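You operate a simulated robot arm through the tools that you are given. There is no shell and no other tool. Be economical: measure what you need, move in short steps, check, and stop when the job is done.

You are at the controls of a simulated two-armed robot. One attempt, no reset.

TASK
Take the teal tea towel from the chair end of the table and hang it over the handle of the top drawer.

The check looks at the end state, three seconds after you hand in, the way a careful person would. Anything else that was tipped, shoved, dropped, spilled or broken makes it a failure. Flat cloth is picked up by pressing the open fingertips on it (5 to 10 N) and closing them slowly along it; thin cloth reads only 2 to 8 mm in the jaws.

THE ROBOT
Two 7-joint arms with two-finger parallel grippers on one trunk, on a base that drives. Base frame: it is fixed to the floor where the robot stands at the start and does not move with it; the origin is under the middle of the robot, x ahead of it, y to its left, z up; the surface under the hand at the start is at about z = 0.75. Readings come in m, rad, newtons and seconds.
The left shoulder is at the start at [0.1, 0.174, 1.107], the right one opposite. With the tool pointing down near the work surface each hand reaches from about 0.28 to 0.72 m from the robot's upright axis, wherever it stands, measured 20 degrees to its own side. Payload 3.6 kg a hand.
The TCP of each hand is the grasp point between the finger pads, 0.03 m short of the fingertips. In the tool frame z runs along the fingers and y along their closing line. The gripper opens to 0.11 m. The fingers are 0.02 m wide and 0.01 m thick; the gripper's body (0.048 by 0.112 m) begins 0.055 m behind the TCP.
Orientation is that of the tool frame in the base frame, as a unit quaternion [x, y, z, w]. With the fingers straight down and closing along the base's y, the tool's x points along the base's -x, its y along +y and its z along -z.

THE INTERFACE
- The arms move only by the tool jog_arm. It takes "left_plan", "right_plan" or both (then of equal length, played together; a hand with none holds still); each is text: rows parted by semicolons, each of 7 numbers parted by spaces: the turn, a rotation vector about the base's x, y, z in rad, then the shift along the base's x, y, z in m, then the gripper command, from -1 (fully open) to 1 (shut), values between in proportion. In form: ax ay az x y z fingers; .... A call has 1 to 8 rows; each row shifts and turns the commanded pose from where the row before left it. A row lasts 0.2 s, in which the tool goes at most 0.05 m and 0.15 rad; a call with a longer step from one row to the next is refused whole, and so is a gripper value outside its range. A pose out of reach is approached as far as the arm can. The call stops where the force on the tool passes 40 N (or 10 N more than at its start, if that is more) or the arm is blocked; 0.2 s more then pass. Each finger travels about 0.153 m/s and halts on what it meets, pressing with about 27 N; the grip force reading is that of the motor and also rises with nothing between the fingers. The clock runs only during rows and for 0.2 s after the last one: add rows that do not move to give the fingers time. The reply holds the time, the measured pose of the TCP, the force on the tool along the base axes, the opening and the grip force, in the units named above and with some noise, with the torque about the TCP (base axes, N m) and any sound that the robot's microphone picked up.
- Cameras (640 x 400 px; columns grow to the right, rows downward): "scene" is now at [0.1805, 0.0322, 1.2555]; the picture's right is [0.45, -0.89, -0.00], its down [-0.71, -0.36, -0.61] and it looks along [0.54, 0.27, -0.79] (base axes); focal length 276 px, centre (320, 200). "left" rides on the left gripper at [0.072, -0.017, -0.103] in its tool frame; the picture's right is [0.23, 0.97, 0.00], its down [-0.76, 0.18, -0.62] and it looks along [-0.61, 0.14, 0.78] (tool axes); focal length 222 px, centre (320, 200). "right" rides on the right gripper at [0.072, 0.017, -0.103] in its tool frame; the picture's right is [-0.23, 0.97, 0.00], its down [-0.76, -0.18, -0.62] and it looks along [-0.61, -0.14, 0.78] (tool axes); focal length 222 px, centre (320, 200). There is no depth. A picture from a camera that has moved, and an enlarged one, comes with that camera's place and axes in the base frame and with its lens.
- get_image(camera): a new picture of that camera. It takes no simulated time.
- slide_trunk(by): slides the trunk up (or, below 0, down) by that many m; the arms and the scene camera ride with it, the base frame stays. It gives what a move gives, with no picture.
- steer(legs): drives the robot by 1 to 6 legs, each [ahead, left, turn to the left] in m, m and rad, along the robot's own axes; the way and the turn of a leg run together, so that a leg with both is an arc; at most 1.5 m and 3.142 rad a leg. The arms and the cameras ride along, it lands a little off, and it stops where it bumps. It gives what a move gives.
- aim_head(pan, tilt): turns the head with the scene camera to pan (to the left, within 1.501 rad either way) and tilt (down, from -0.506 to 1.204), counted from straight ahead of the robot. It gives what a move gives.
- enlarge(camera, box): a new picture of the part [left, top, right, bottom] of that camera's present view, enlarged. It takes no simulated time.
- sign_off(): hands the job in; it is judged then, once.

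Work in short steps. Places have to be worked out from the pictures, the camera data and where the tool is seen: move nearer, look again, correct. Check each grasp and each placing, and mend what went wrong. You have 120 turns and 100 pictures in all, those below and enlarged ones among them. Open the grippers and draw the arms clear of the work before you hand the job in, unless the task says otherwise; then end with one line.

The tools are called after ">>>" by a JSON object that holds its "name" and its "arguments". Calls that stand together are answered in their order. jog_arm: Moves the arms, as the interface text tells. Its arguments: {"type":"object","properties":{"left_plan":{"type":"string"},"right_plan":{"type":"string"}},"required":[]} The other tools are called the same way: slide_trunk (by) slides the trunk up or down; steer (legs) drives the base; aim_head (pan, tilt) turns the head that bears the scene camera; get_image (camera) takes a picture; enlarge (camera, box) takes an enlarged picture of a part of a camera's view; sign_off () hands the job in.

At the start:

```text
clock: 0.0
left_tool_pos: [0.3606, 0.3747, 0.9903]
left_orientation: [-0.001, 1.0, 0.001, 0.001]
left_ft_force: [-0.7, 0.2, 0.4]
left_wrist_torque: [-0.02, 0.0, -0.03]
left_width: 0.1101
left_grasp_force: 0.0
right_tool_pos: [0.4095, -0.0287, 0.9898]
right_orientation: [0.0, 1.0, 0.0, -0.001]
right_ft_force: [-0.1, 0.0, 0.5]
right_wrist_torque: [-0.01, 0.0, 0.02]
right_width: 0.1103
right_grasp_force: 0.1
trunk travel left (down, up): [-0.225, 0.538]
robot x, y, heading: [0.004, -0.0036, -0.001]
head pan, tilt: [0.468, 0.915]
```

scene: 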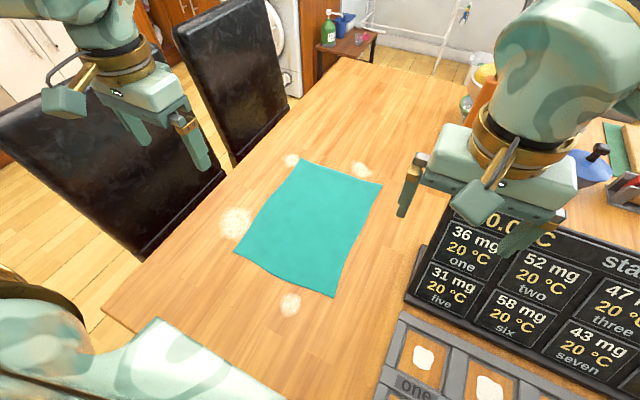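
right: 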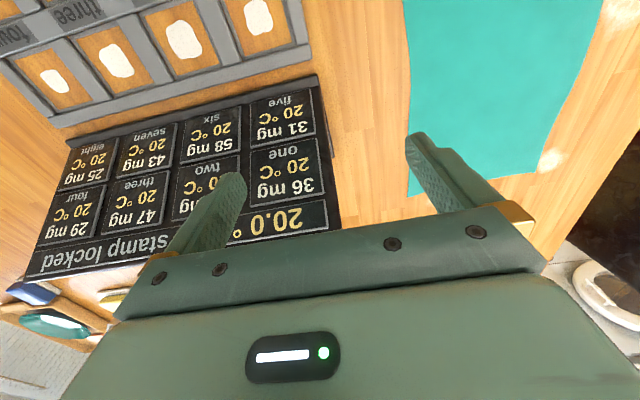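
left: 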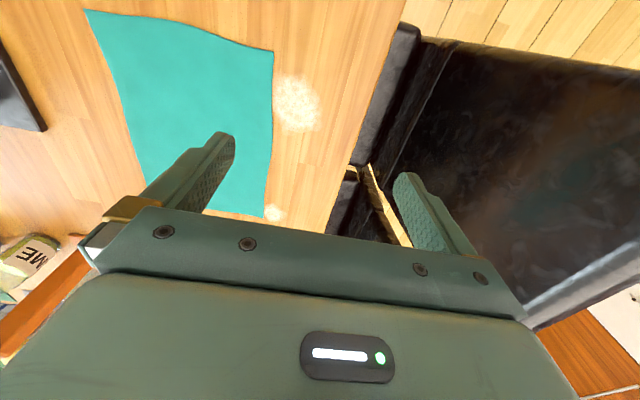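

The teal towel lies flat ahead of me. I need to find the drawer, so I look around with the head first.

>>> {"name": "aim_head", "arguments": {"pan": -0.5, "tilt": 0.6}}

>>> {"name": "get_image", "arguments": {"camera": "scene"}}

>>> {"name": "aim_head", "arguments": {"pan": 1.3, "tilt": 0.5}}

>>> {"name": "get_image", "arguments": {"camera": "scene"}}

>>> {"name": "aim_head", "arguments": {"pan": 0.3, "tilt": 0.3}}

>>> {"name": "get_image", "arguments": {"camera": "scene"}}

```text
clock: 1.2
left_tool_pos: [0.3607, 0.3746, 0.991]
left_orientation: [0.0, 1.0, 0.0, 0.0]
left_ft_force: [-0.1, -0.1, -0.2]
left_wrist_torque: [0.03, 0.0, -0.02]
left_width: 0.11
left_grasp_force: 0.1
right_tool_pos: [0.411, -0.0274, 0.9897]
right_orientation: [-0.001, 1.0, 0.001, -0.001]
right_ft_force: [0.2, 0.2, 0.0]
right_wrist_torque: [0.01, -0.01, 0.01]
right_width: 0.1099
right_grasp_force: 0.1
trunk travel left (down, up): [-0.225, 0.538]
robot x, y, heading: [-0.0006, 0.0044, 0.003]
head pan, tilt: [-0.499, 0.6]
```

```text
96 pictures are left
camera scene: at [0.1915, -0.0437, 1.2813], right [-0.48, -0.88, 0.0], down [-0.5, 0.27, -0.82], along [0.72, -0.39, -0.57], focal length 276 px, centre (320, 200)
```

scene: 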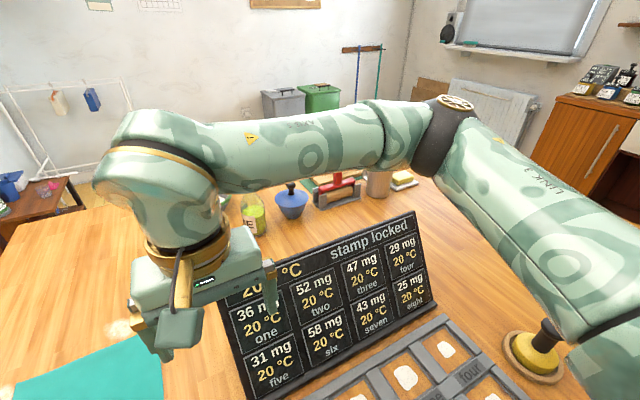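

```text
clock: 3.0
left_tool_pos: [0.3604, 0.3751, 0.99]
left_orientation: [0.0, 1.0, 0.0, -0.001]
left_ft_force: [0.8, 0.1, -0.5]
left_wrist_torque: [0.04, 0.02, 0.0]
left_width: 0.1098
left_grasp_force: 0.0
right_tool_pos: [0.4102, -0.0281, 0.9897]
right_orientation: [0.0, 1.0, 0.0, -0.001]
right_ft_force: [0.4, 0.0, -0.3]
right_wrist_torque: [-0.01, -0.02, 0.01]
right_width: 0.1098
right_grasp_force: 0.0
trunk travel left (down, up): [-0.225, 0.538]
robot x, y, heading: [-0.0002, 0.0011, -0.004]
head pan, tilt: [1.3, 0.499]
```

```text
95 pictures are left
camera scene: at [0.1382, 0.0862, 1.2904], right [0.96, -0.27, 0.0], down [-0.13, -0.46, -0.88], along [0.23, 0.85, -0.48], focal length 276 px, centre (320, 200)
```

scene: 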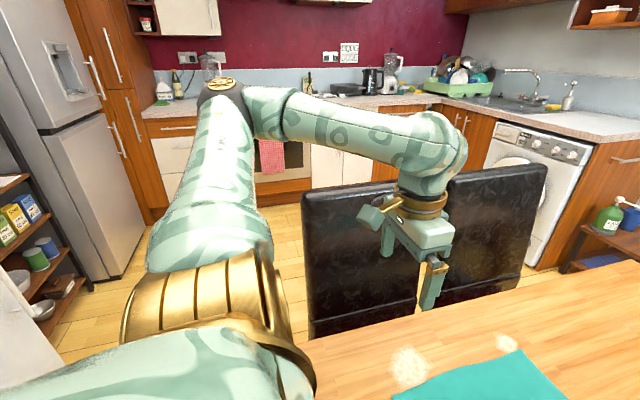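

```text
clock: 4.3
left_tool_pos: [0.3599, 0.3754, 0.9911]
left_orientation: [0.001, 1.0, 0.0, 0.0]
left_ft_force: [-0.8, 0.0, -0.1]
left_wrist_torque: [-0.04, -0.04, 0.03]
left_width: 0.11
left_grasp_force: 0.0
right_tool_pos: [0.4113, -0.0283, 0.9897]
right_orientation: [0.0, 1.0, 0.0, -0.002]
right_ft_force: [0.5, -1.2, -0.2]
right_wrist_torque: [-0.01, 0.01, 0.01]
right_width: 0.11
right_grasp_force: 0.0
trunk travel left (down, up): [-0.225, 0.538]
robot x, y, heading: [0.0005, 0.0008, 0.003]
head pan, tilt: [0.3, 0.3]
```

```text
94 pictures are left
camera scene: at [0.203, 0.0262, 1.3088], right [0.3, -0.95, 0.0], down [-0.28, -0.09, -0.96], along [0.91, 0.28, -0.3], focal length 276 px, centre (320, 200)
```

scene: 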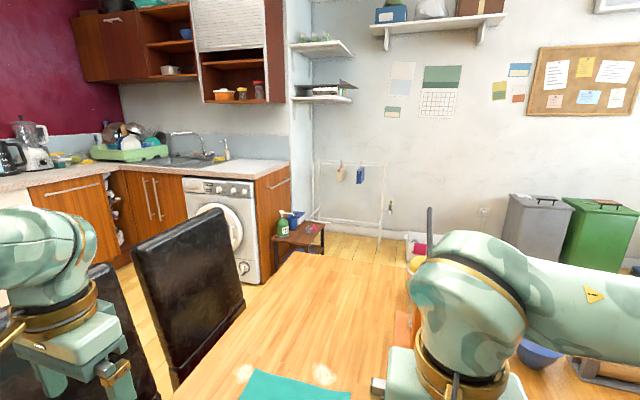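

Candidate drawers are in the kitchen units. I look closer at them and to the right.

>>> {"name": "enlarge", "arguments": {"camera": "scene", "box": [0, 140, 330, 300]}}

>>> {"name": "aim_head", "arguments": {"pan": 1.5, "tilt": 0.35}}

>>> {"name": "enlarge", "arguments": {"camera": "scene", "box": [80, 60, 480, 310]}}

>>> {"name": "aim_head", "arguments": {"pan": -1.4, "tilt": 0.6}}

>>> {"name": "get_image", "arguments": {"camera": "scene"}}

```text
1.94 times, centred on (165, 220) of scene
camera zoom: at [0.203, 0.0262, 1.3088], right [0.3, -0.95, 0.0], down [-0.28, -0.09, -0.96], along [0.91, 0.28, -0.3], focal length 535 px, centre (621, 161)
```

zoom: 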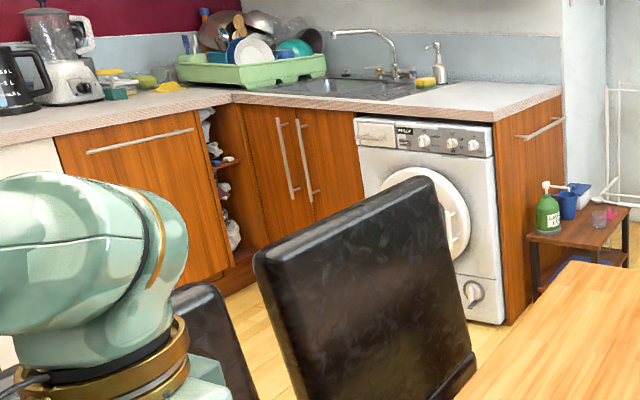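

```text
clock: 5.7
left_tool_pos: [0.3603, 0.3761, 0.9898]
left_orientation: [0.0, 1.0, 0.001, -0.001]
left_ft_force: [0.6, 0.2, -0.4]
left_wrist_torque: [0.0, 0.0, 0.0]
left_width: 0.1098
left_grasp_force: 0.1
right_tool_pos: [0.4103, -0.0281, 0.9911]
right_orientation: [-0.001, 1.0, 0.001, -0.001]
right_ft_force: [0.3, 1.1, -1.1]
right_wrist_torque: [-0.04, -0.01, -0.03]
right_width: 0.1101
right_grasp_force: 0.0
trunk travel left (down, up): [-0.225, 0.538]
robot x, y, heading: [0.0009, -0.0009, -0.005]
head pan, tilt: [1.499, 0.351]
```

```text
1.60 times, centred on (280, 185) of scene
camera zoom: at [0.1206, 0.0914, 1.3041], right [1.0, -0.07, 0.0], down [-0.03, -0.34, -0.94], along [0.07, 0.94, -0.34], focal length 441 px, centre (384, 224)
```

zoom: 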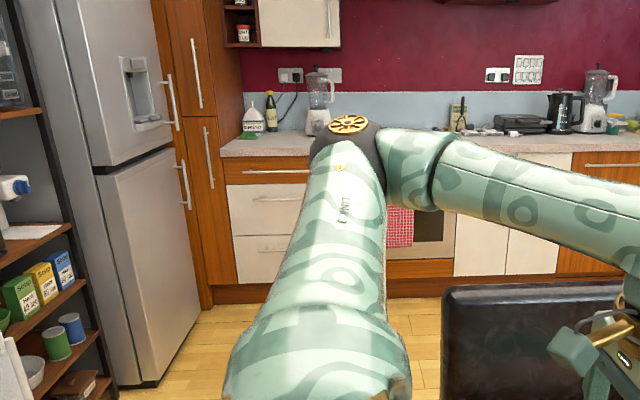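

```text
clock: 8.2
left_tool_pos: [0.3603, 0.3757, 0.9901]
left_orientation: [0.0, 1.0, 0.0, -0.001]
left_ft_force: [0.0, 0.4, -0.2]
left_wrist_torque: [0.02, -0.02, -0.03]
left_width: 0.1097
left_grasp_force: 0.0
right_tool_pos: [0.4103, -0.029, 0.9905]
right_orientation: [-0.001, 1.0, 0.0, -0.001]
right_ft_force: [0.6, 0.6, 0.4]
right_wrist_torque: [-0.01, -0.04, 0.01]
right_width: 0.1098
right_grasp_force: 0.0
trunk travel left (down, up): [-0.225, 0.538]
robot x, y, heading: [0.0007, 0.0035, -0.002]
head pan, tilt: [-1.4, 0.6]
```

```text
91 pictures are left
camera scene: at [0.1289, -0.0886, 1.2814], right [-0.99, -0.17, 0.0], down [-0.1, 0.56, -0.83], along [0.14, -0.81, -0.56], focal length 276 px, centre (320, 200)
```

scene: 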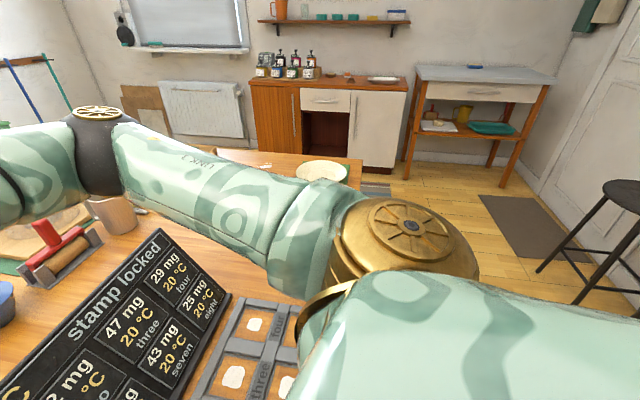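

The drawer stack stands next to the fridge (its wooden top drawer has a bar handle), around y≈2.3. The towel spans about x 0.33–0.63, y 0.08–0.30, so I'll pinch it at x≈0.51 mid-width, leaving a short far flap to drop behind the bar. Moving the left hand above it now.

>>> {"name": "jog_arm", "arguments": {"left_plan": "0 0 0 0.0245 -0.03 -0.015 -0.1; 0 0 0 0.0245 -0.03 -0.02 -0.1; 0 0 0 0.0245 -0.03 -0.02 -0.1; 0 0 0 0.0245 -0.03 -0.025 -0.1; 0 0 0 0.0245 -0.03 -0.025 -0.1; 0 0 0 0.0245 -0.03 -0.025 -0.1; 0 0 0 0 0 0 -0.1"}}

>>> {"name": "aim_head", "arguments": {"pan": 0.4, "tilt": 0.9}}

>>> {"name": "get_image", "arguments": {"camera": "scene"}}

>>> {"name": "get_image", "arguments": {"camera": "left"}}

```text
clock: 9.8
left_tool_pos: [0.5079, 0.1955, 0.8591]
left_orientation: [0.001, 1.0, 0.0, 0.001]
left_ft_force: [0.5, 0.5, 0.9]
left_wrist_torque: [-0.02, -0.05, -0.02]
left_width: 0.0607
left_grasp_force: 0.0
right_tool_pos: [0.4097, -0.0283, 0.99]
right_orientation: [0.0, 1.0, 0.001, 0.0]
right_ft_force: [-0.1, -0.7, 0.5]
right_wrist_torque: [0.01, -0.01, -0.01]
right_width: 0.1099
right_grasp_force: 0.0
trunk travel left (down, up): [-0.225, 0.538]
robot x, y, heading: [-0.0012, 0.0007, 0.001]
head pan, tilt: [-1.4, 0.6]
```

```text
clock: 11.6
left_tool_pos: [0.509, 0.1951, 0.8595]
left_orientation: [0.0, 1.0, 0.0, 0.0]
left_ft_force: [-0.8, 0.5, 0.4]
left_wrist_torque: [0.01, 0.0, 0.0]
left_width: 0.0606
left_grasp_force: 0.1
right_tool_pos: [0.4111, -0.029, 0.9905]
right_orientation: [0.0, 1.0, 0.0, -0.001]
right_ft_force: [0.5, -0.4, 0.7]
right_wrist_torque: [0.02, 0.0, 0.01]
right_width: 0.11
right_grasp_force: 0.0
trunk travel left (down, up): [-0.225, 0.538]
robot x, y, heading: [-0.0013, 0.0, 0.002]
head pan, tilt: [0.4, 0.901]
```

```text
90 pictures are left
camera scene: at [0.1835, 0.0277, 1.2565], right [0.39, -0.92, 0.0], down [-0.72, -0.3, -0.62], along [0.57, 0.24, -0.78], focal length 276 px, centre (320, 200)
```

scene: 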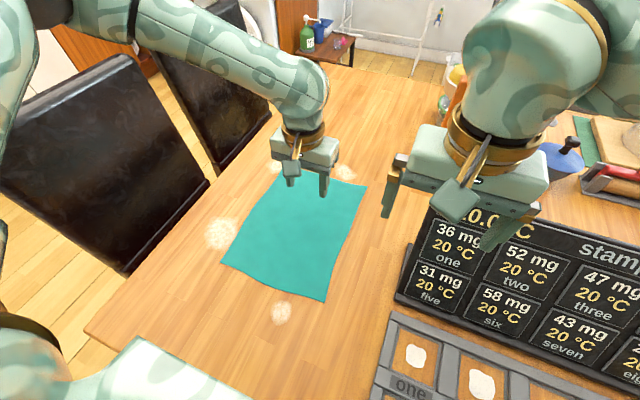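

```text
89 pictures are left
camera left: at [0.4365, 0.1785, 0.9627], right [-0.23, 0.97, 0.0], down [0.76, 0.18, 0.62], along [0.61, 0.14, -0.78], focal length 222 px, centre (320, 200)
```

left: 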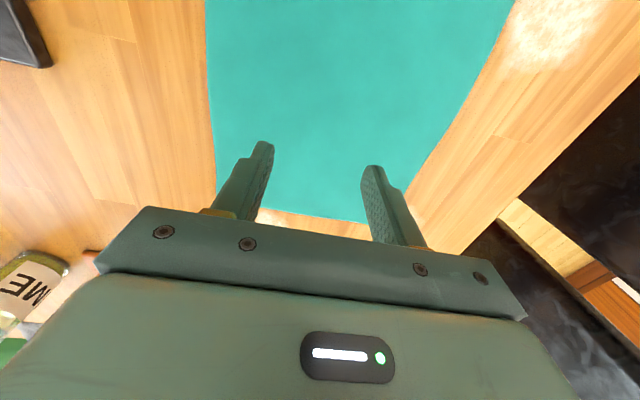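

The fingers are centred over the towel with the far edge at x≈0.625, so a flap of about 0.115 m. Descending until the tips press.

>>> {"name": "jog_arm", "arguments": {"left_plan": "0 0 0 0 0 -0.025 -0.1; 0 0 0 0 0 -0.025 -0.1; 0 0 0 0 0 -0.015 -0.1; 0 0 0 0 0 -0.008 -0.1; 0 0 0 0 0 -0.004 -0.1; 0 0 0 0 0 0 -0.1"}}

```text
clock: 13.0
left_tool_pos: [0.5062, 0.1972, 0.7838]
left_orientation: [0.0, 1.0, 0.0, 0.001]
left_ft_force: [-0.2, 0.1, 0.0]
left_wrist_torque: [0.0, -0.01, -0.03]
left_width: 0.0606
left_grasp_force: 0.0
right_tool_pos: [0.4099, -0.0291, 0.9912]
right_orientation: [0.0, 1.0, 0.0, 0.0]
right_ft_force: [-0.5, 0.5, 0.3]
right_wrist_torque: [-0.01, 0.0, 0.02]
right_width: 0.1098
right_grasp_force: 0.1
trunk travel left (down, up): [-0.225, 0.538]
robot x, y, heading: [-0.0022, 0.0006, -0.003]
head pan, tilt: [0.4, 0.901]
```

No contact yet at z=0.784; going a few millimetres lower.

>>> {"name": "jog_arm", "arguments": {"left_plan": "0 0 0 0 0 -0.003 -0.1; 0 0 0 0 0 -0.002 -0.1; 0 0 0 0 0 0 -0.1"}}

```text
clock: 13.8
left_tool_pos: [0.5051, 0.199, 0.7804]
left_orientation: [0.0, 1.0, -0.001, 0.001]
left_ft_force: [1.1, -0.3, 1.3]
left_wrist_torque: [0.0, -0.03, 0.0]
left_width: 0.0606
left_grasp_force: 0.0
left hand out of reach, approached as far as the arm can: row 1
right_tool_pos: [0.4118, -0.0296, 0.9895]
right_orientation: [0.001, 1.0, 0.0, -0.001]
right_ft_force: [-0.1, 0.0, 0.5]
right_wrist_torque: [0.01, 0.0, 0.02]
right_width: 0.1103
right_grasp_force: 0.0
trunk travel left (down, up): [-0.225, 0.538]
robot x, y, heading: [-0.0023, 0.0015, -0.004]
head pan, tilt: [0.4, 0.901]
```

The arm is at the edge of its reach, so I lift both hands and lower the trunk 5 cm to gain range.

>>> {"name": "jog_arm", "arguments": {"left_plan": "0 0 0 0 0 0.03 -0.1; 0 0 0 0 0 0.03 -0.1; 0 0 0 0 0 0.01 -0.1", "right_plan": "0 0 0 0 0 0.03 -1; 0 0 0 0 0 0.03 -1; 0 0 0 0 0 0.01 -1"}}

>>> {"name": "slide_trunk", "arguments": {"by": -0.06}}

```text
clock: 14.6
left_tool_pos: [0.5031, 0.1978, 0.8509]
left_orientation: [0.001, 1.0, 0.001, -0.001]
left_ft_force: [0.6, -0.7, 0.5]
left_wrist_torque: [-0.03, -0.03, 0.02]
left_width: 0.0605
left_grasp_force: 0.1
right_tool_pos: [0.4098, -0.0295, 1.0605]
right_orientation: [0.0, 1.0, 0.0, -0.001]
right_ft_force: [-0.9, 0.0, -0.6]
right_wrist_torque: [-0.04, 0.0, -0.03]
right_width: 0.11
right_grasp_force: 0.2
trunk travel left (down, up): [-0.225, 0.538]
robot x, y, heading: [0.0001, 0.0017, -0.0]
head pan, tilt: [0.4, 0.901]
```

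```text
clock: 15.6
left_tool_pos: [0.5044, 0.1986, 0.7919]
left_orientation: [0.0, 1.0, -0.001, 0.001]
left_ft_force: [-0.3, 0.6, 0.0]
left_wrist_torque: [0.01, -0.02, 0.02]
left_width: 0.0605
left_grasp_force: 0.0
right_tool_pos: [0.4106, -0.0295, 1.0007]
right_orientation: [0.0, 1.0, 0.0, 0.0]
right_ft_force: [-0.7, -0.3, 0.0]
right_wrist_torque: [0.02, -0.07, -0.01]
right_width: 0.1097
right_grasp_force: 0.1
trunk travel left (down, up): [-0.165, 0.598]
robot x, y, heading: [-0.0004, 0.0009, -0.004]
head pan, tilt: [0.4, 0.901]
```

Now descend from 0.792 to make contact.

>>> {"name": "jog_arm", "arguments": {"left_plan": "0 0 0 0 0 -0.008 -0.1; 0 0 0 0 0 -0.003 -0.1; 0 0 0 0 0 -0.002 -0.1; 0 0 0 0 0 0 -0.1"}}

```text
clock: 16.8
left_tool_pos: [0.5056, 0.197, 0.7814]
left_orientation: [0.0, 1.0, 0.0, 0.005]
left_ft_force: [-2.2, 2.2, 20.2]
left_wrist_torque: [0.24, 0.24, 0.05]
left_width: 0.0605
left_grasp_force: 0.2
right_tool_pos: [0.4096, -0.0289, 1.0013]
right_orientation: [0.0, 1.0, 0.001, 0.0]
right_ft_force: [0.4, -0.7, 0.1]
right_wrist_torque: [-0.02, 0.02, -0.01]
right_width: 0.1099
right_grasp_force: 0.0
trunk travel left (down, up): [-0.165, 0.598]
robot x, y, heading: [-0.0021, -0.0012, 0.001]
head pan, tilt: [0.4, 0.901]
stopped in row 4 (left hand): the force on the tool passed its limit at 41 N (the readings are from after the stop); the commanded pose is now the measured one
```

Contact at 20 N, too hard; ease off about 1 mm and read the force.

>>> {"name": "jog_arm", "arguments": {"left_plan": "0 0 0 0 0 0.001 -0.1; 0 0 0 0 0 0 -0.1"}}

```text
clock: 17.4
left_tool_pos: [0.5062, 0.1969, 0.7814]
left_orientation: [0.0, 1.0, 0.0, 0.004]
left_ft_force: [0.9, -1.5, 16.9]
left_wrist_torque: [0.0, 0.11, 0.0]
left_width: 0.0607
left_grasp_force: 0.3
right_tool_pos: [0.4106, -0.029, 1.001]
right_orientation: [0.0, 1.0, 0.001, 0.001]
right_ft_force: [0.6, -1.0, 0.6]
right_wrist_torque: [0.01, -0.01, -0.02]
right_width: 0.1099
right_grasp_force: 0.0
trunk travel left (down, up): [-0.165, 0.598]
robot x, y, heading: [0.0028, -0.0012, -0.0]
head pan, tilt: [0.4, 0.901]
```

>>> {"name": "jog_arm", "arguments": {"left_plan": "0 0 0 0 0 0.001 -0.1; 0 0 0 0 0 0 -0.1"}}

```text
clock: 18.0
left_tool_pos: [0.5039, 0.1972, 0.7806]
left_orientation: [-0.001, 1.0, 0.0, 0.004]
left_ft_force: [2.1, -1.3, 10.1]
left_wrist_torque: [-0.12, -0.07, 0.02]
left_width: 0.0607
left_grasp_force: 0.2
right_tool_pos: [0.4099, -0.029, 1.0009]
right_orientation: [-0.001, 1.0, 0.001, -0.001]
right_ft_force: [0.0, -0.2, 0.4]
right_wrist_torque: [0.02, 0.0, 0.01]
right_width: 0.1102
right_grasp_force: 0.0
trunk travel left (down, up): [-0.165, 0.598]
robot x, y, heading: [0.0049, 0.0013, -0.002]
head pan, tilt: [0.4, 0.901]
```

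About 10 N now; close slowly.

>>> {"name": "jog_arm", "arguments": {"left_plan": "0 0 0 0 0 0.0004 0.05; 0 0 0 0 0 0 0.2; 0 0 0 0 0 0 0.35; 0 0 0 0 0 0 0.5; 0 0 0 0 0 0 0.65; 0 0 0 0 0 0 0.8; 0 0 0 0 0 0 1; 0 0 0 0 0 0 1"}}

```text
clock: 19.8
left_tool_pos: [0.5066, 0.1974, 0.782]
left_orientation: [-0.002, 1.0, 0.0, 0.003]
left_ft_force: [-0.1, 1.3, 0.3]
left_wrist_torque: [-0.01, -0.02, -0.01]
left_width: 0.0063
left_grasp_force: 26.8
right_tool_pos: [0.4104, -0.0271, 1.0002]
right_orientation: [0.0, 1.0, 0.0, -0.001]
right_ft_force: [0.6, -0.5, -0.1]
right_wrist_torque: [0.01, 0.0, 0.04]
right_width: 0.1102
right_grasp_force: 0.0
trunk travel left (down, up): [-0.165, 0.598]
robot x, y, heading: [-0.0012, 0.0022, 0.001]
head pan, tilt: [0.4, 0.901]
```

The jaws read 6.3 mm, consistent with cloth. Lift straight up and look.

>>> {"name": "jog_arm", "arguments": {"left_plan": "0 0 0 0 0 0.03 1; 0 0 0 0 0 0.04 1; 0 0 0 0 0 0.04 1; 0 0 0 0 0 0.04 1; 0 0 0 0 0 0.04 1; 0 0 0 0 0 0.04 1; 0 0 0 0 0 0 1"}}

>>> {"name": "get_image", "arguments": {"camera": "scene"}}

```text
clock: 21.4
left_tool_pos: [0.5072, 0.1966, 1.0108]
left_orientation: [0.001, 1.0, 0.0, 0.002]
left_ft_force: [-0.1, -0.4, -0.5]
left_wrist_torque: [0.03, 0.01, 0.0]
left_width: 0.0064
left_grasp_force: 27.3
right_tool_pos: [0.4103, -0.0286, 0.999]
right_orientation: [0.0, 1.0, 0.0, -0.001]
right_ft_force: [0.3, 0.1, -0.4]
right_wrist_torque: [-0.04, -0.03, 0.04]
right_width: 0.11
right_grasp_force: 0.1
trunk travel left (down, up): [-0.165, 0.598]
robot x, y, heading: [-0.0009, 0.0018, -0.0]
head pan, tilt: [0.4, 0.901]
```

```text
88 pictures are left
camera scene: at [0.2165, 0.0281, 1.1936], right [0.39, -0.92, 0.0], down [-0.72, -0.31, -0.62], along [0.57, 0.24, -0.78], focal length 276 px, centre (320, 200)
```

scene: 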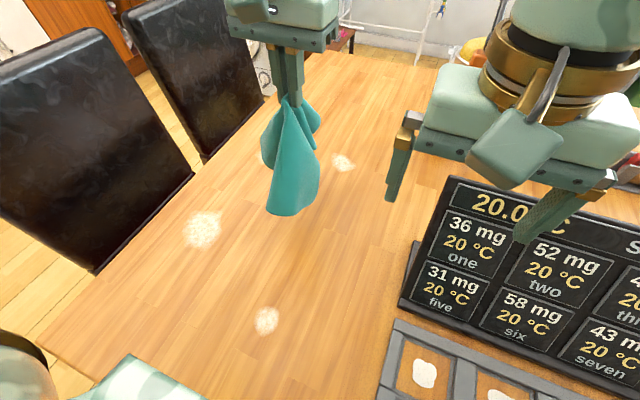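

The towel hangs from the left hand with the short flap on the far side. Before driving I draw the hand in and check both sides for clearance.

>>> {"name": "jog_arm", "arguments": {"left_plan": "0 0 0 -0.03 0.01 0.02 1; 0 0 0 -0.035 0.01 0.02 1; 0 0 0 -0.035 0.01 0.02 1; 0 0 0 -0.035 0.01 0.02 1; 0 0 0 0 0 0 1", "right_plan": "0 0 0 -0.02 -0.04 0.02 -1; 0 0 0 -0.02 -0.04 0.02 -1; 0 0 0 -0.02 -0.04 0.02 -1; 0 0 0 -0.02 -0.04 0.02 -1; 0 0 0 0 0 0 -1"}}

>>> {"name": "aim_head", "arguments": {"pan": 1.5, "tilt": 0.6}}

>>> {"name": "get_image", "arguments": {"camera": "scene"}}

>>> {"name": "aim_head", "arguments": {"pan": -1.5, "tilt": 0.8}}

>>> {"name": "get_image", "arguments": {"camera": "scene"}}

```text
clock: 22.6
left_tool_pos: [0.4332, 0.2209, 1.0561]
left_orientation: [0.0, 1.0, 0.0, 0.003]
left_ft_force: [0.3, 0.0, -1.0]
left_wrist_torque: [0.02, 0.02, 0.02]
left_width: 0.0067
left_grasp_force: 27.3
left hand out of reach, approached as far as the arm can: row 3, 4
right_tool_pos: [0.3305, -0.1863, 1.079]
right_orientation: [-0.001, 1.0, 0.0, -0.001]
right_ft_force: [0.0, 0.9, 0.1]
right_wrist_torque: [0.0, 0.01, 0.0]
right_width: 0.1098
right_grasp_force: 0.1
trunk travel left (down, up): [-0.165, 0.598]
robot x, y, heading: [0.0003, 0.0001, -0.002]
head pan, tilt: [0.4, 0.901]
```

```text
clock: 23.9
left_tool_pos: [0.4338, 0.2209, 1.0571]
left_orientation: [-0.001, 1.0, 0.0, 0.003]
left_ft_force: [-0.4, 0.6, 0.2]
left_wrist_torque: [-0.01, 0.0, -0.01]
left_width: 0.0069
left_grasp_force: 27.7
right_tool_pos: [0.33, -0.1868, 1.0779]
right_orientation: [0.0, 1.0, 0.0, -0.001]
right_ft_force: [-0.3, 0.1, -0.9]
right_wrist_torque: [0.01, 0.0, 0.03]
right_width: 0.1103
right_grasp_force: 0.1
trunk travel left (down, up): [-0.165, 0.598]
robot x, y, heading: [-0.0005, 0.0022, 0.001]
head pan, tilt: [1.499, 0.6]
```

```text
87 pictures are left
camera scene: at [0.153, 0.0867, 1.2185], right [1.0, -0.07, 0.0], down [-0.04, -0.56, -0.82], along [0.06, 0.82, -0.57], focal length 276 px, centre (320, 200)
```

scene: 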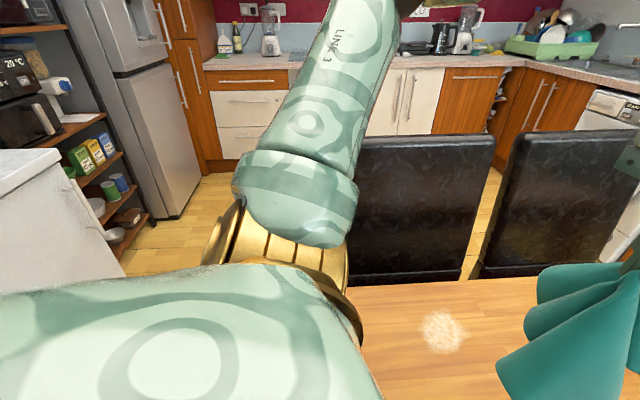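

```text
clock: 26.5
left_tool_pos: [0.4343, 0.2192, 1.0558]
left_orientation: [-0.001, 1.0, -0.001, 0.004]
left_ft_force: [-0.3, 0.6, 0.2]
left_wrist_torque: [-0.01, 0.01, 0.02]
left_width: 0.0064
left_grasp_force: 27.2
right_tool_pos: [0.3302, -0.188, 1.0798]
right_orientation: [0.0, 1.0, 0.0, -0.001]
right_ft_force: [0.7, 0.2, 0.6]
right_wrist_torque: [0.0, 0.01, 0.02]
right_width: 0.1099
right_grasp_force: 0.1
trunk travel left (down, up): [-0.165, 0.598]
robot x, y, heading: [-0.0003, 0.0026, -0.003]
head pan, tilt: [-1.499, 0.799]
```

```text
86 pictures are left
camera scene: at [0.1525, -0.0819, 1.2017], right [-1.0, -0.07, 0.0], down [-0.05, 0.71, -0.7], along [0.05, -0.7, -0.72], focal length 276 px, centre (320, 200)
```

scene: 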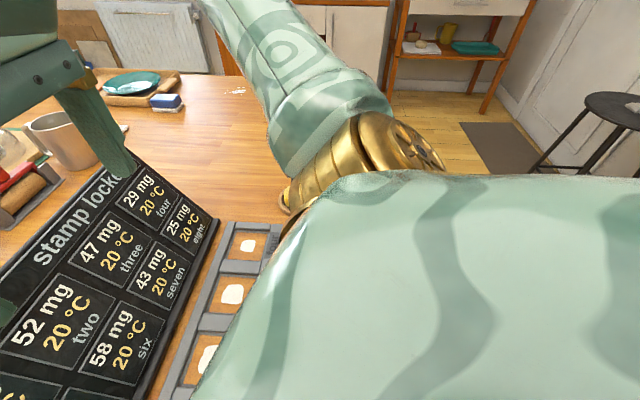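

The way to the drawers runs between the chairs and a white cabinet on the left; my elbows are wide, so I raise the trunk to pass above them. Then I back up a little and turn left.

>>> {"name": "slide_trunk", "arguments": {"by": 0.3}}

>>> {"name": "steer", "arguments": {"legs": [[-0.15, 0, 0], [0, 0, 0.8]]}}

>>> {"name": "aim_head", "arguments": {"pan": 0.6, "tilt": 0.7}}

>>> {"name": "get_image", "arguments": {"camera": "scene"}}

```text
clock: 29.5
left_tool_pos: [0.434, 0.2193, 1.355]
left_orientation: [-0.001, 1.0, 0.0, 0.003]
left_ft_force: [0.2, 0.6, -0.1]
left_wrist_torque: [0.02, -0.02, 0.01]
left_width: 0.0064
left_grasp_force: 27.3
right_tool_pos: [0.3299, -0.1879, 1.3798]
right_orientation: [0.001, 1.0, 0.0, 0.0]
right_ft_force: [0.4, -0.2, 0.6]
right_wrist_torque: [0.01, 0.0, 0.02]
right_width: 0.1101
right_grasp_force: 0.0
trunk travel left (down, up): [-0.465, 0.298]
robot x, y, heading: [-0.0016, 0.0013, 0.003]
head pan, tilt: [-1.499, 0.799]
```

```text
clock: 33.0
left_tool_pos: [-0.0102, 0.4673, 1.3572]
left_orientation: [-0.395, 0.919, 0.001, 0.003]
left_ft_force: [0.6, -1.2, -0.4]
left_wrist_torque: [-0.01, -0.01, -0.06]
left_width: 0.0022
left_grasp_force: 27.4
right_tool_pos: [0.214, 0.1101, 1.3812]
right_orientation: [-0.394, 0.919, 0.0, -0.001]
right_ft_force: [-0.2, 0.1, 0.3]
right_wrist_torque: [0.0, 0.04, -0.01]
right_width: 0.11
right_grasp_force: 0.1
trunk travel left (down, up): [-0.465, 0.298]
robot x, y, heading: [-0.1513, 0.0022, 0.813]
head pan, tilt: [-1.499, 0.799]
```

```text
clock: 35.0
left_tool_pos: [-0.0113, 0.4655, 1.3568]
left_orientation: [-0.394, 0.919, 0.003, 0.003]
left_ft_force: [0.4, 0.2, 0.0]
left_wrist_torque: [-0.03, -0.05, -0.02]
left_width: 0.002
left_grasp_force: 27.1
right_tool_pos: [0.215, 0.1099, 1.3803]
right_orientation: [-0.395, 0.919, 0.0, -0.001]
right_ft_force: [-0.2, 0.4, -0.9]
right_wrist_torque: [-0.01, 0.01, -0.03]
right_width: 0.11
right_grasp_force: 0.1
trunk travel left (down, up): [-0.465, 0.298]
robot x, y, heading: [-0.1509, 0.0, 0.809]
head pan, tilt: [0.6, 0.7]
```

```text
85 pictures are left
camera scene: at [-0.1162, 0.1034, 1.5168], right [0.99, -0.16, 0.0], down [-0.1, -0.64, -0.76], along [0.12, 0.76, -0.64], focal length 276 px, centre (320, 200)
```

scene: 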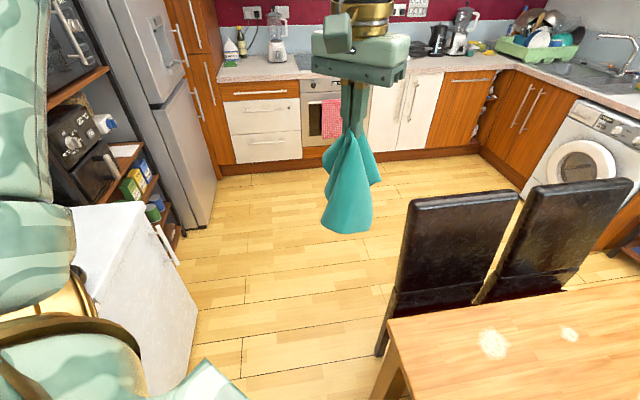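

The way is clear, but the jaw reading fell to 2 mm, so the fold may have partly slipped. Check the grip close-up and the handle.

>>> {"name": "enlarge", "arguments": {"camera": "scene", "box": [290, 60, 410, 240]}}

>>> {"name": "get_image", "arguments": {"camera": "left"}}

>>> {"name": "enlarge", "arguments": {"camera": "scene", "box": [190, 40, 350, 180]}}

```text
2.22 times, centred on (350, 150) of scene
camera zoom: at [-0.1162, 0.1034, 1.5168], right [0.99, -0.16, 0.0], down [-0.1, -0.64, -0.76], along [0.12, 0.76, -0.64], focal length 613 px, centre (253, 311)
```

zoom: 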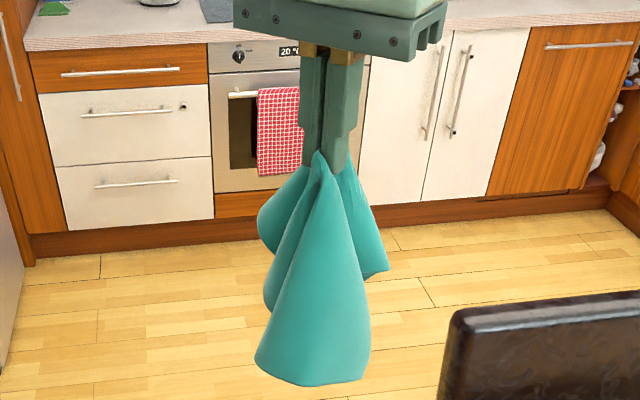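

```text
83 pictures are left
camera left: at [-0.0485, 0.4008, 1.4598], right [-0.86, 0.5, 0.0], down [0.39, 0.67, 0.63], along [0.32, 0.54, -0.78], focal length 222 px, centre (320, 200)
```

left: 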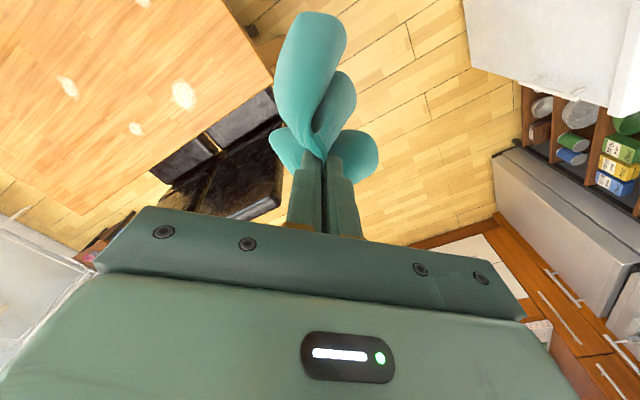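

```text
2.86 times, centred on (270, 110) of scene
camera zoom: at [-0.1162, 0.1034, 1.5168], right [0.99, -0.16, 0.0], down [-0.1, -0.64, -0.76], along [0.12, 0.76, -0.64], focal length 788 px, centre (463, 457)
```

zoom: 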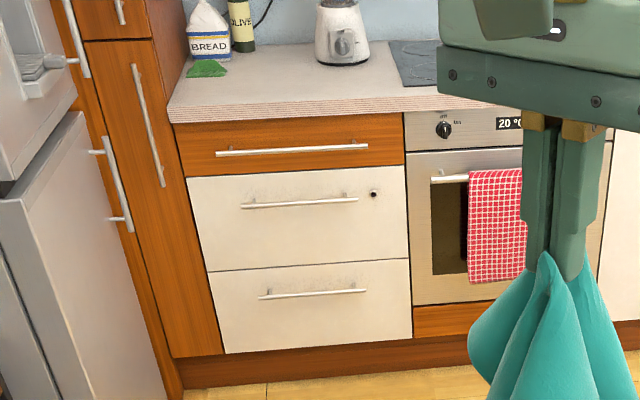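

The towel is still held at the fingertips by two layers. The top drawer's bar spans roughly x −0.45…−0.03 at y≈2.35, z≈0.78. I turn to face the units and drive up in stages.

>>> {"name": "steer", "arguments": {"legs": [[0, 0, 0.76], [0.5, 0, 0]]}}

>>> {"name": "aim_head", "arguments": {"pan": 0.3, "tilt": 0.7}}

>>> {"name": "get_image", "arguments": {"camera": "scene"}}

```text
clock: 40.0
left_tool_pos: [-0.3748, 0.9354, 1.3575]
left_orientation: [0.71, -0.704, -0.002, -0.003]
left_ft_force: [0.5, -0.1, -0.4]
left_wrist_torque: [-0.03, -0.03, -0.02]
left_width: 0.0025
left_grasp_force: 27.2
right_tool_pos: [0.0342, 0.8352, 1.3803]
right_orientation: [0.71, -0.704, 0.0, 0.001]
right_ft_force: [-0.1, 0.3, 0.4]
right_wrist_torque: [0.0, -0.02, 0.0]
right_width: 0.11
right_grasp_force: 0.0
trunk travel left (down, up): [-0.465, 0.298]
robot x, y, heading: [-0.1511, 0.5048, 1.581]
head pan, tilt: [0.6, 0.7]
```

```text
clock: 40.8
left_tool_pos: [-0.3764, 0.9351, 1.3571]
left_orientation: [0.71, -0.704, -0.002, -0.003]
left_ft_force: [0.7, 0.2, -0.9]
left_wrist_torque: [0.02, 0.01, -0.01]
left_width: 0.0023
left_grasp_force: 26.9
right_tool_pos: [0.0338, 0.8351, 1.3807]
right_orientation: [0.71, -0.704, 0.001, 0.001]
right_ft_force: [-0.3, 0.7, 0.2]
right_wrist_torque: [0.02, -0.01, 0.02]
right_width: 0.1098
right_grasp_force: 0.1
trunk travel left (down, up): [-0.465, 0.298]
robot x, y, heading: [-0.1485, 0.5027, 1.579]
head pan, tilt: [0.3, 0.7]
```

```text
81 pictures are left
camera scene: at [-0.1784, 0.6117, 1.5168], right [0.95, 0.3, 0.0], down [0.2, -0.61, -0.76], along [-0.23, 0.73, -0.64], focal length 276 px, centre (320, 200)
```

scene: 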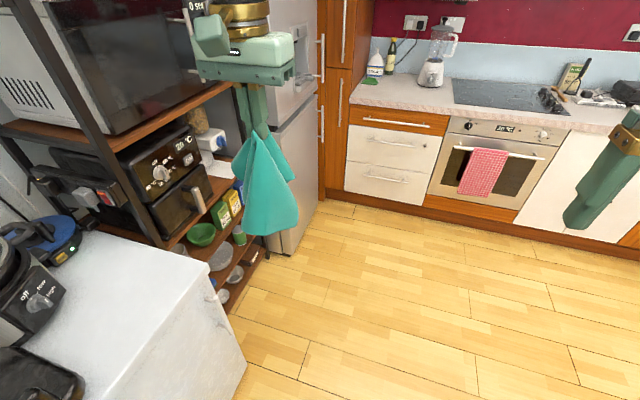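

Check the left elbow against the shelf before passing it.

>>> {"name": "aim_head", "arguments": {"pan": 1.2, "tilt": 0.5}}

>>> {"name": "get_image", "arguments": {"camera": "scene"}}

>>> {"name": "aim_head", "arguments": {"pan": -0.9, "tilt": 0.8}}

>>> {"name": "get_image", "arguments": {"camera": "scene"}}

```text
clock: 42.0
left_tool_pos: [-0.3754, 0.9342, 1.3559]
left_orientation: [0.71, -0.704, -0.002, -0.002]
left_ft_force: [-0.1, 0.4, -1.2]
left_wrist_torque: [0.0, 0.02, -0.03]
left_width: 0.0026
left_grasp_force: 27.3
right_tool_pos: [0.0346, 0.8345, 1.3802]
right_orientation: [0.71, -0.704, 0.001, 0.0]
right_ft_force: [0.1, -0.9, 0.4]
right_wrist_torque: [0.0, -0.01, -0.02]
right_width: 0.1097
right_grasp_force: 0.1
trunk travel left (down, up): [-0.465, 0.298]
robot x, y, heading: [-0.1496, 0.507, 1.58]
head pan, tilt: [1.201, 0.499]
```

```text
80 pictures are left
camera scene: at [-0.2376, 0.5632, 1.5345], right [0.35, 0.94, 0.0], down [0.45, -0.17, -0.88], along [-0.82, 0.31, -0.48], focal length 276 px, centre (320, 200)
```

scene: 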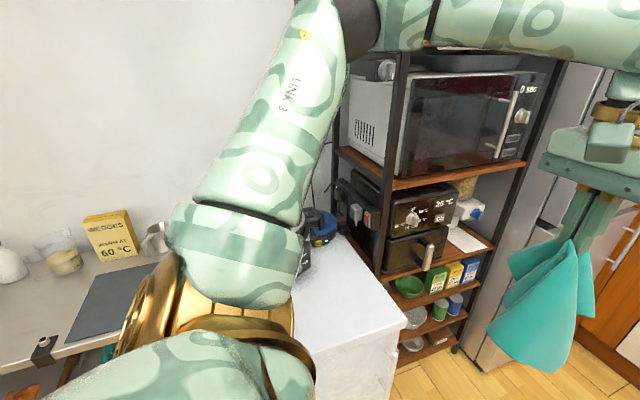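

```text
clock: 44.0
left_tool_pos: [-0.376, 0.9345, 1.356]
left_orientation: [0.71, -0.704, -0.002, -0.002]
left_ft_force: [-0.2, 0.5, -0.1]
left_wrist_torque: [-0.01, -0.03, -0.03]
left_width: 0.0025
left_grasp_force: 27.1
right_tool_pos: [0.0333, 0.8356, 1.3803]
right_orientation: [0.71, -0.704, 0.0, 0.001]
right_ft_force: [0.4, 0.1, 0.0]
right_wrist_torque: [0.01, -0.01, 0.03]
right_width: 0.1099
right_grasp_force: 0.0
trunk travel left (down, up): [-0.465, 0.298]
robot x, y, heading: [-0.1514, 0.5011, 1.578]
head pan, tilt: [-0.901, 0.799]
```

```text
79 pictures are left
camera scene: at [-0.0897, 0.5817, 1.5086], right [0.63, -0.78, 0.0], down [-0.56, -0.45, -0.7], along [0.54, 0.44, -0.72], focal length 276 px, centre (320, 200)
```

scene: 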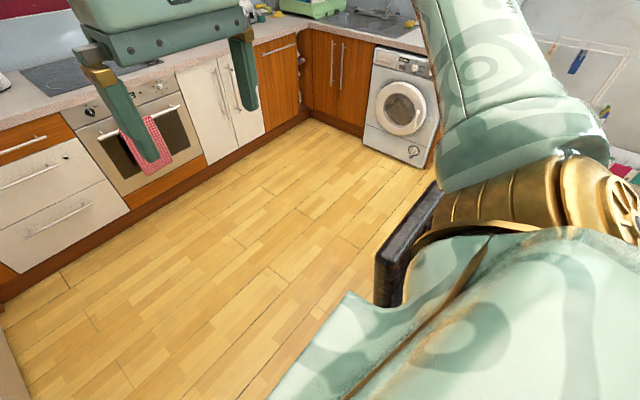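

Left elbow (x≈−0.7) clears the shelf (x≈−0.93) and the chair is just on the right. Straight ahead first, then slide right.

>>> {"name": "steer", "arguments": {"legs": [[0.55, 0, 0], [0.15, -0.2, 0]]}}

>>> {"name": "aim_head", "arguments": {"pan": 0.3, "tilt": 0.8}}

>>> {"name": "get_image", "arguments": {"camera": "scene"}}

```text
clock: 48.6
left_tool_pos: [-0.1767, 1.634, 1.3563]
left_orientation: [0.708, -0.706, -0.002, -0.003]
left_ft_force: [0.4, 0.3, 0.2]
left_wrist_torque: [0.0, 0.02, -0.04]
left_width: 0.0025
left_grasp_force: 26.7
right_tool_pos: [0.2319, 1.5313, 1.3799]
right_orientation: [0.707, -0.707, 0.001, 0.0]
right_ft_force: [0.8, 0.1, 0.2]
right_wrist_torque: [-0.01, 0.02, 0.0]
right_width: 0.1101
right_grasp_force: 0.1
trunk travel left (down, up): [-0.465, 0.298]
robot x, y, heading: [0.0391, 1.2026, 1.568]
head pan, tilt: [-0.901, 0.799]
```

```text
clock: 50.0
left_tool_pos: [-0.1771, 1.6335, 1.3565]
left_orientation: [0.708, -0.707, -0.002, -0.003]
left_ft_force: [0.0, -0.5, -0.2]
left_wrist_torque: [0.0, -0.01, -0.04]
left_width: 0.0025
left_grasp_force: 26.6
right_tool_pos: [0.232, 1.5316, 1.3809]
right_orientation: [-0.707, 0.707, 0.0, 0.0]
right_ft_force: [-0.1, 0.3, -0.6]
right_wrist_torque: [0.03, 0.0, 0.01]
right_width: 0.1097
right_grasp_force: 0.2
trunk travel left (down, up): [-0.465, 0.298]
robot x, y, heading: [0.0416, 1.2007, 1.572]
head pan, tilt: [0.3, 0.799]
```

```text
78 pictures are left
camera scene: at [0.0195, 1.3058, 1.5086], right [0.96, 0.3, 0.0], down [0.21, -0.69, -0.7], along [-0.21, 0.67, -0.72], focal length 276 px, centre (320, 200)
```

scene: 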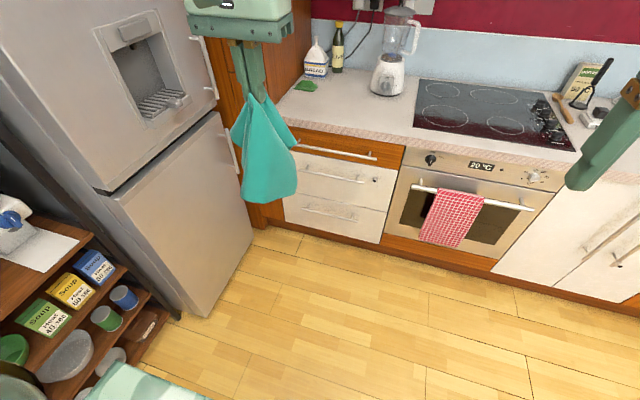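

Triangulating the two views puts the top handle at about y≈2.28, z≈0.80, x from −0.38 to −0.04. I move nearer with a slight left turn to keep the elbow off the fridge.

>>> {"name": "steer", "arguments": {"legs": [[0.4, -0.04, 0.15]]}}

>>> {"name": "aim_head", "arguments": {"pan": 0.2, "tilt": 0.9}}

>>> {"name": "get_image", "arguments": {"camera": "scene"}}

>>> {"name": "get_image", "arguments": {"camera": "left"}}

>>> {"name": "get_image", "arguments": {"camera": "right"}}

```text
clock: 52.4
left_tool_pos: [-0.2251, 1.9957, 1.3568]
left_orientation: [0.756, -0.655, -0.002, -0.002]
left_ft_force: [-1.1, 0.8, -1.2]
left_wrist_torque: [-0.02, -0.03, -0.04]
left_width: 0.0024
left_grasp_force: 27.4
right_tool_pos: [0.194, 1.952, 1.3814]
right_orientation: [0.756, -0.655, 0.0, 0.0]
right_ft_force: [-0.2, 0.0, -0.2]
right_wrist_torque: [0.01, -0.01, 0.0]
right_width: 0.11
right_grasp_force: 0.1
trunk travel left (down, up): [-0.465, 0.298]
robot x, y, heading: [0.0546, 1.5973, 1.712]
head pan, tilt: [0.3, 0.799]
```

```text
clock: 53.1
left_tool_pos: [-0.2262, 1.9961, 1.3567]
left_orientation: [0.756, -0.655, -0.003, -0.002]
left_ft_force: [0.2, -0.5, 0.2]
left_wrist_torque: [-0.01, -0.02, -0.02]
left_width: 0.0025
left_grasp_force: 27.2
right_tool_pos: [0.1931, 1.9515, 1.3811]
right_orientation: [0.756, -0.654, 0.001, 0.0]
right_ft_force: [-0.7, 0.4, 0.4]
right_wrist_torque: [-0.01, 0.0, -0.03]
right_width: 0.1101
right_grasp_force: 0.1
trunk travel left (down, up): [-0.465, 0.298]
robot x, y, heading: [0.0537, 1.5966, 1.717]
head pan, tilt: [0.201, 0.901]
```

```text
77 pictures are left
camera scene: at [0.0242, 1.6969, 1.5007], right [0.94, 0.34, 0.0], down [0.26, -0.74, -0.62], along [-0.21, 0.58, -0.78], focal length 276 px, centre (320, 200)
```

scene: 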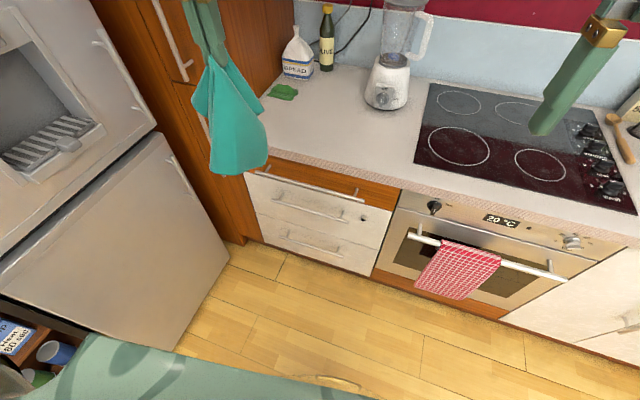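

```text
76 pictures are left
camera left: at [-0.1977, 1.9261, 1.4597], right [-0.93, -0.36, 0.0], down [-0.28, 0.72, 0.63], along [-0.23, 0.59, -0.78], focal length 222 px, centre (320, 200)
```

left: 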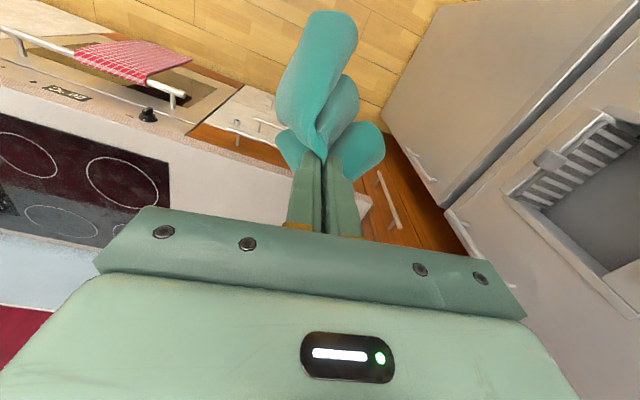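

```text
75 pictures are left
camera right: at [0.1877, 1.8789, 1.483], right [-1.0, 0.09, 0.0], down [0.07, 0.78, 0.62], along [0.05, 0.62, -0.78], focal length 222 px, centre (320, 200)
```

right: 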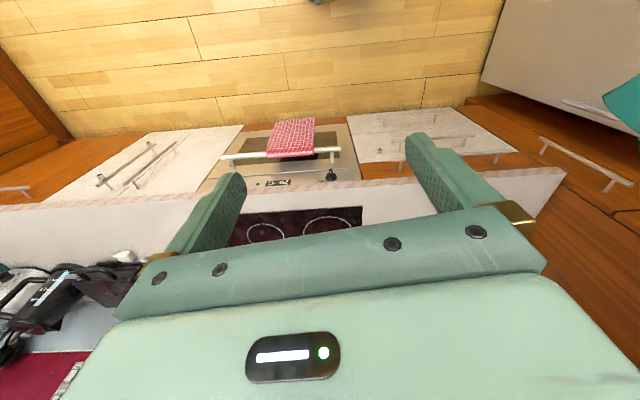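

Closer look at the handle and counter edge.

>>> {"name": "enlarge", "arguments": {"camera": "scene", "box": [220, 130, 420, 255]}}

>>> {"name": "enlarge", "arguments": {"camera": "right", "box": [320, 90, 560, 240]}}

```text
3.20 times, centred on (320, 192) of scene
camera zoom: at [0.0242, 1.6969, 1.5007], right [0.94, 0.34, 0.0], down [0.26, -0.74, -0.62], along [-0.21, 0.58, -0.78], focal length 883 px, centre (320, 224)
```

zoom: 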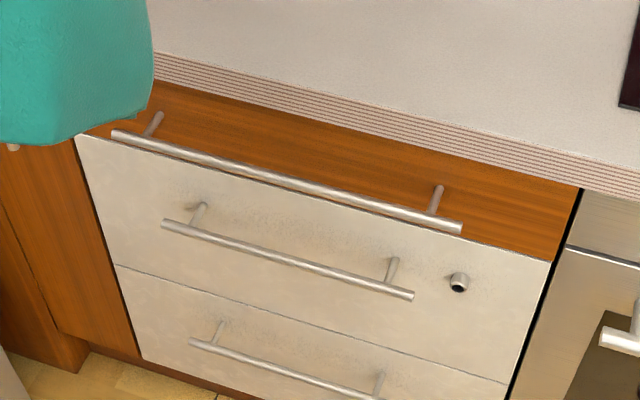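

```text
2.67 times, centred on (440, 165) of right
camera zoom: at [0.1877, 1.8789, 1.483], right [-1.0, 0.09, 0.0], down [0.07, 0.78, 0.62], along [0.05, 0.62, -0.78], focal length 592 px, centre (0, 293)
```

zoom: 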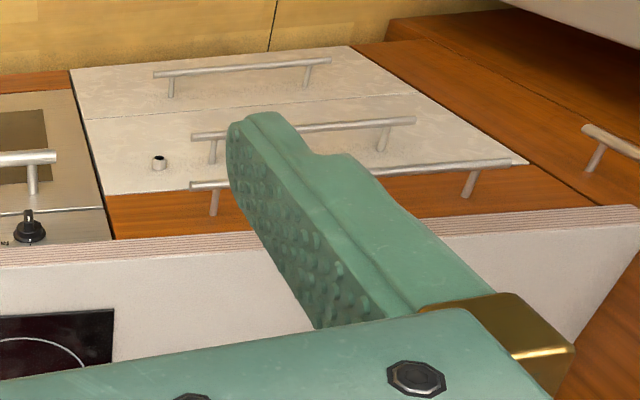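

The bar is a T-handle: axis about y≈2.255, z≈0.815, x −0.44…−0.025, standing about 5 cm clear of the front and the counter edge (y≈2.305). I drive 0.15 m ahead, then lower the trunk so the flap's bottom stays above the bar.

>>> {"name": "steer", "arguments": {"legs": [[0.13, 0, 0]]}}

>>> {"name": "slide_trunk", "arguments": {"by": -0.28}}

>>> {"name": "get_image", "arguments": {"camera": "scene"}}

```text
clock: 54.4
left_tool_pos: [-0.2434, 2.1235, 1.356]
left_orientation: [0.756, -0.655, -0.002, -0.002]
left_ft_force: [-0.1, -0.8, 0.5]
left_wrist_torque: [-0.01, -0.02, -0.05]
left_width: 0.0022
left_grasp_force: 26.6
right_tool_pos: [0.1759, 2.081, 1.3804]
right_orientation: [0.756, -0.655, 0.0, -0.001]
right_ft_force: [0.4, 0.1, 0.7]
right_wrist_torque: [0.01, 0.0, 0.03]
right_width: 0.1102
right_grasp_force: 0.0
trunk travel left (down, up): [-0.465, 0.298]
robot x, y, heading: [0.0354, 1.7287, 1.715]
head pan, tilt: [0.201, 0.901]
```

```text
clock: 57.2
left_tool_pos: [-0.2431, 2.1235, 1.0774]
left_orientation: [0.756, -0.655, -0.002, -0.002]
left_ft_force: [0.2, 0.8, 0.8]
left_wrist_torque: [0.07, 0.02, -0.04]
left_width: 0.0025
left_grasp_force: 26.9
right_tool_pos: [0.1759, 2.0802, 1.1013]
right_orientation: [0.755, -0.655, 0.0, -0.001]
right_ft_force: [-0.2, -0.2, 0.0]
right_wrist_torque: [0.0, -0.02, 0.01]
right_width: 0.11
right_grasp_force: 0.1
trunk travel left (down, up): [-0.185, 0.578]
robot x, y, heading: [0.0338, 1.7306, 1.711]
head pan, tilt: [0.201, 0.901]
```

```text
72 pictures are left
camera scene: at [-0.0092, 1.9298, 1.215], right [0.94, 0.34, 0.0], down [0.26, -0.74, -0.62], along [-0.21, 0.58, -0.78], focal length 276 px, centre (320, 200)
```

scene: 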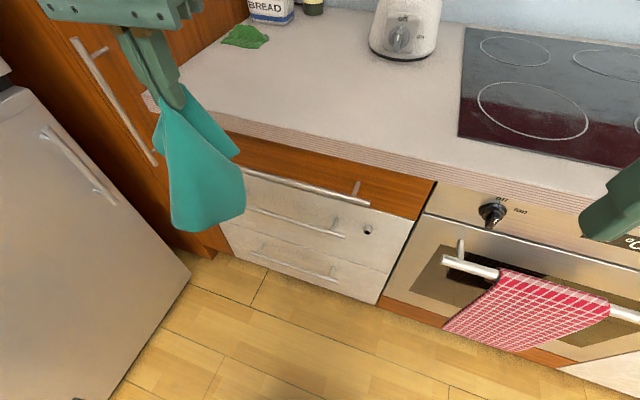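

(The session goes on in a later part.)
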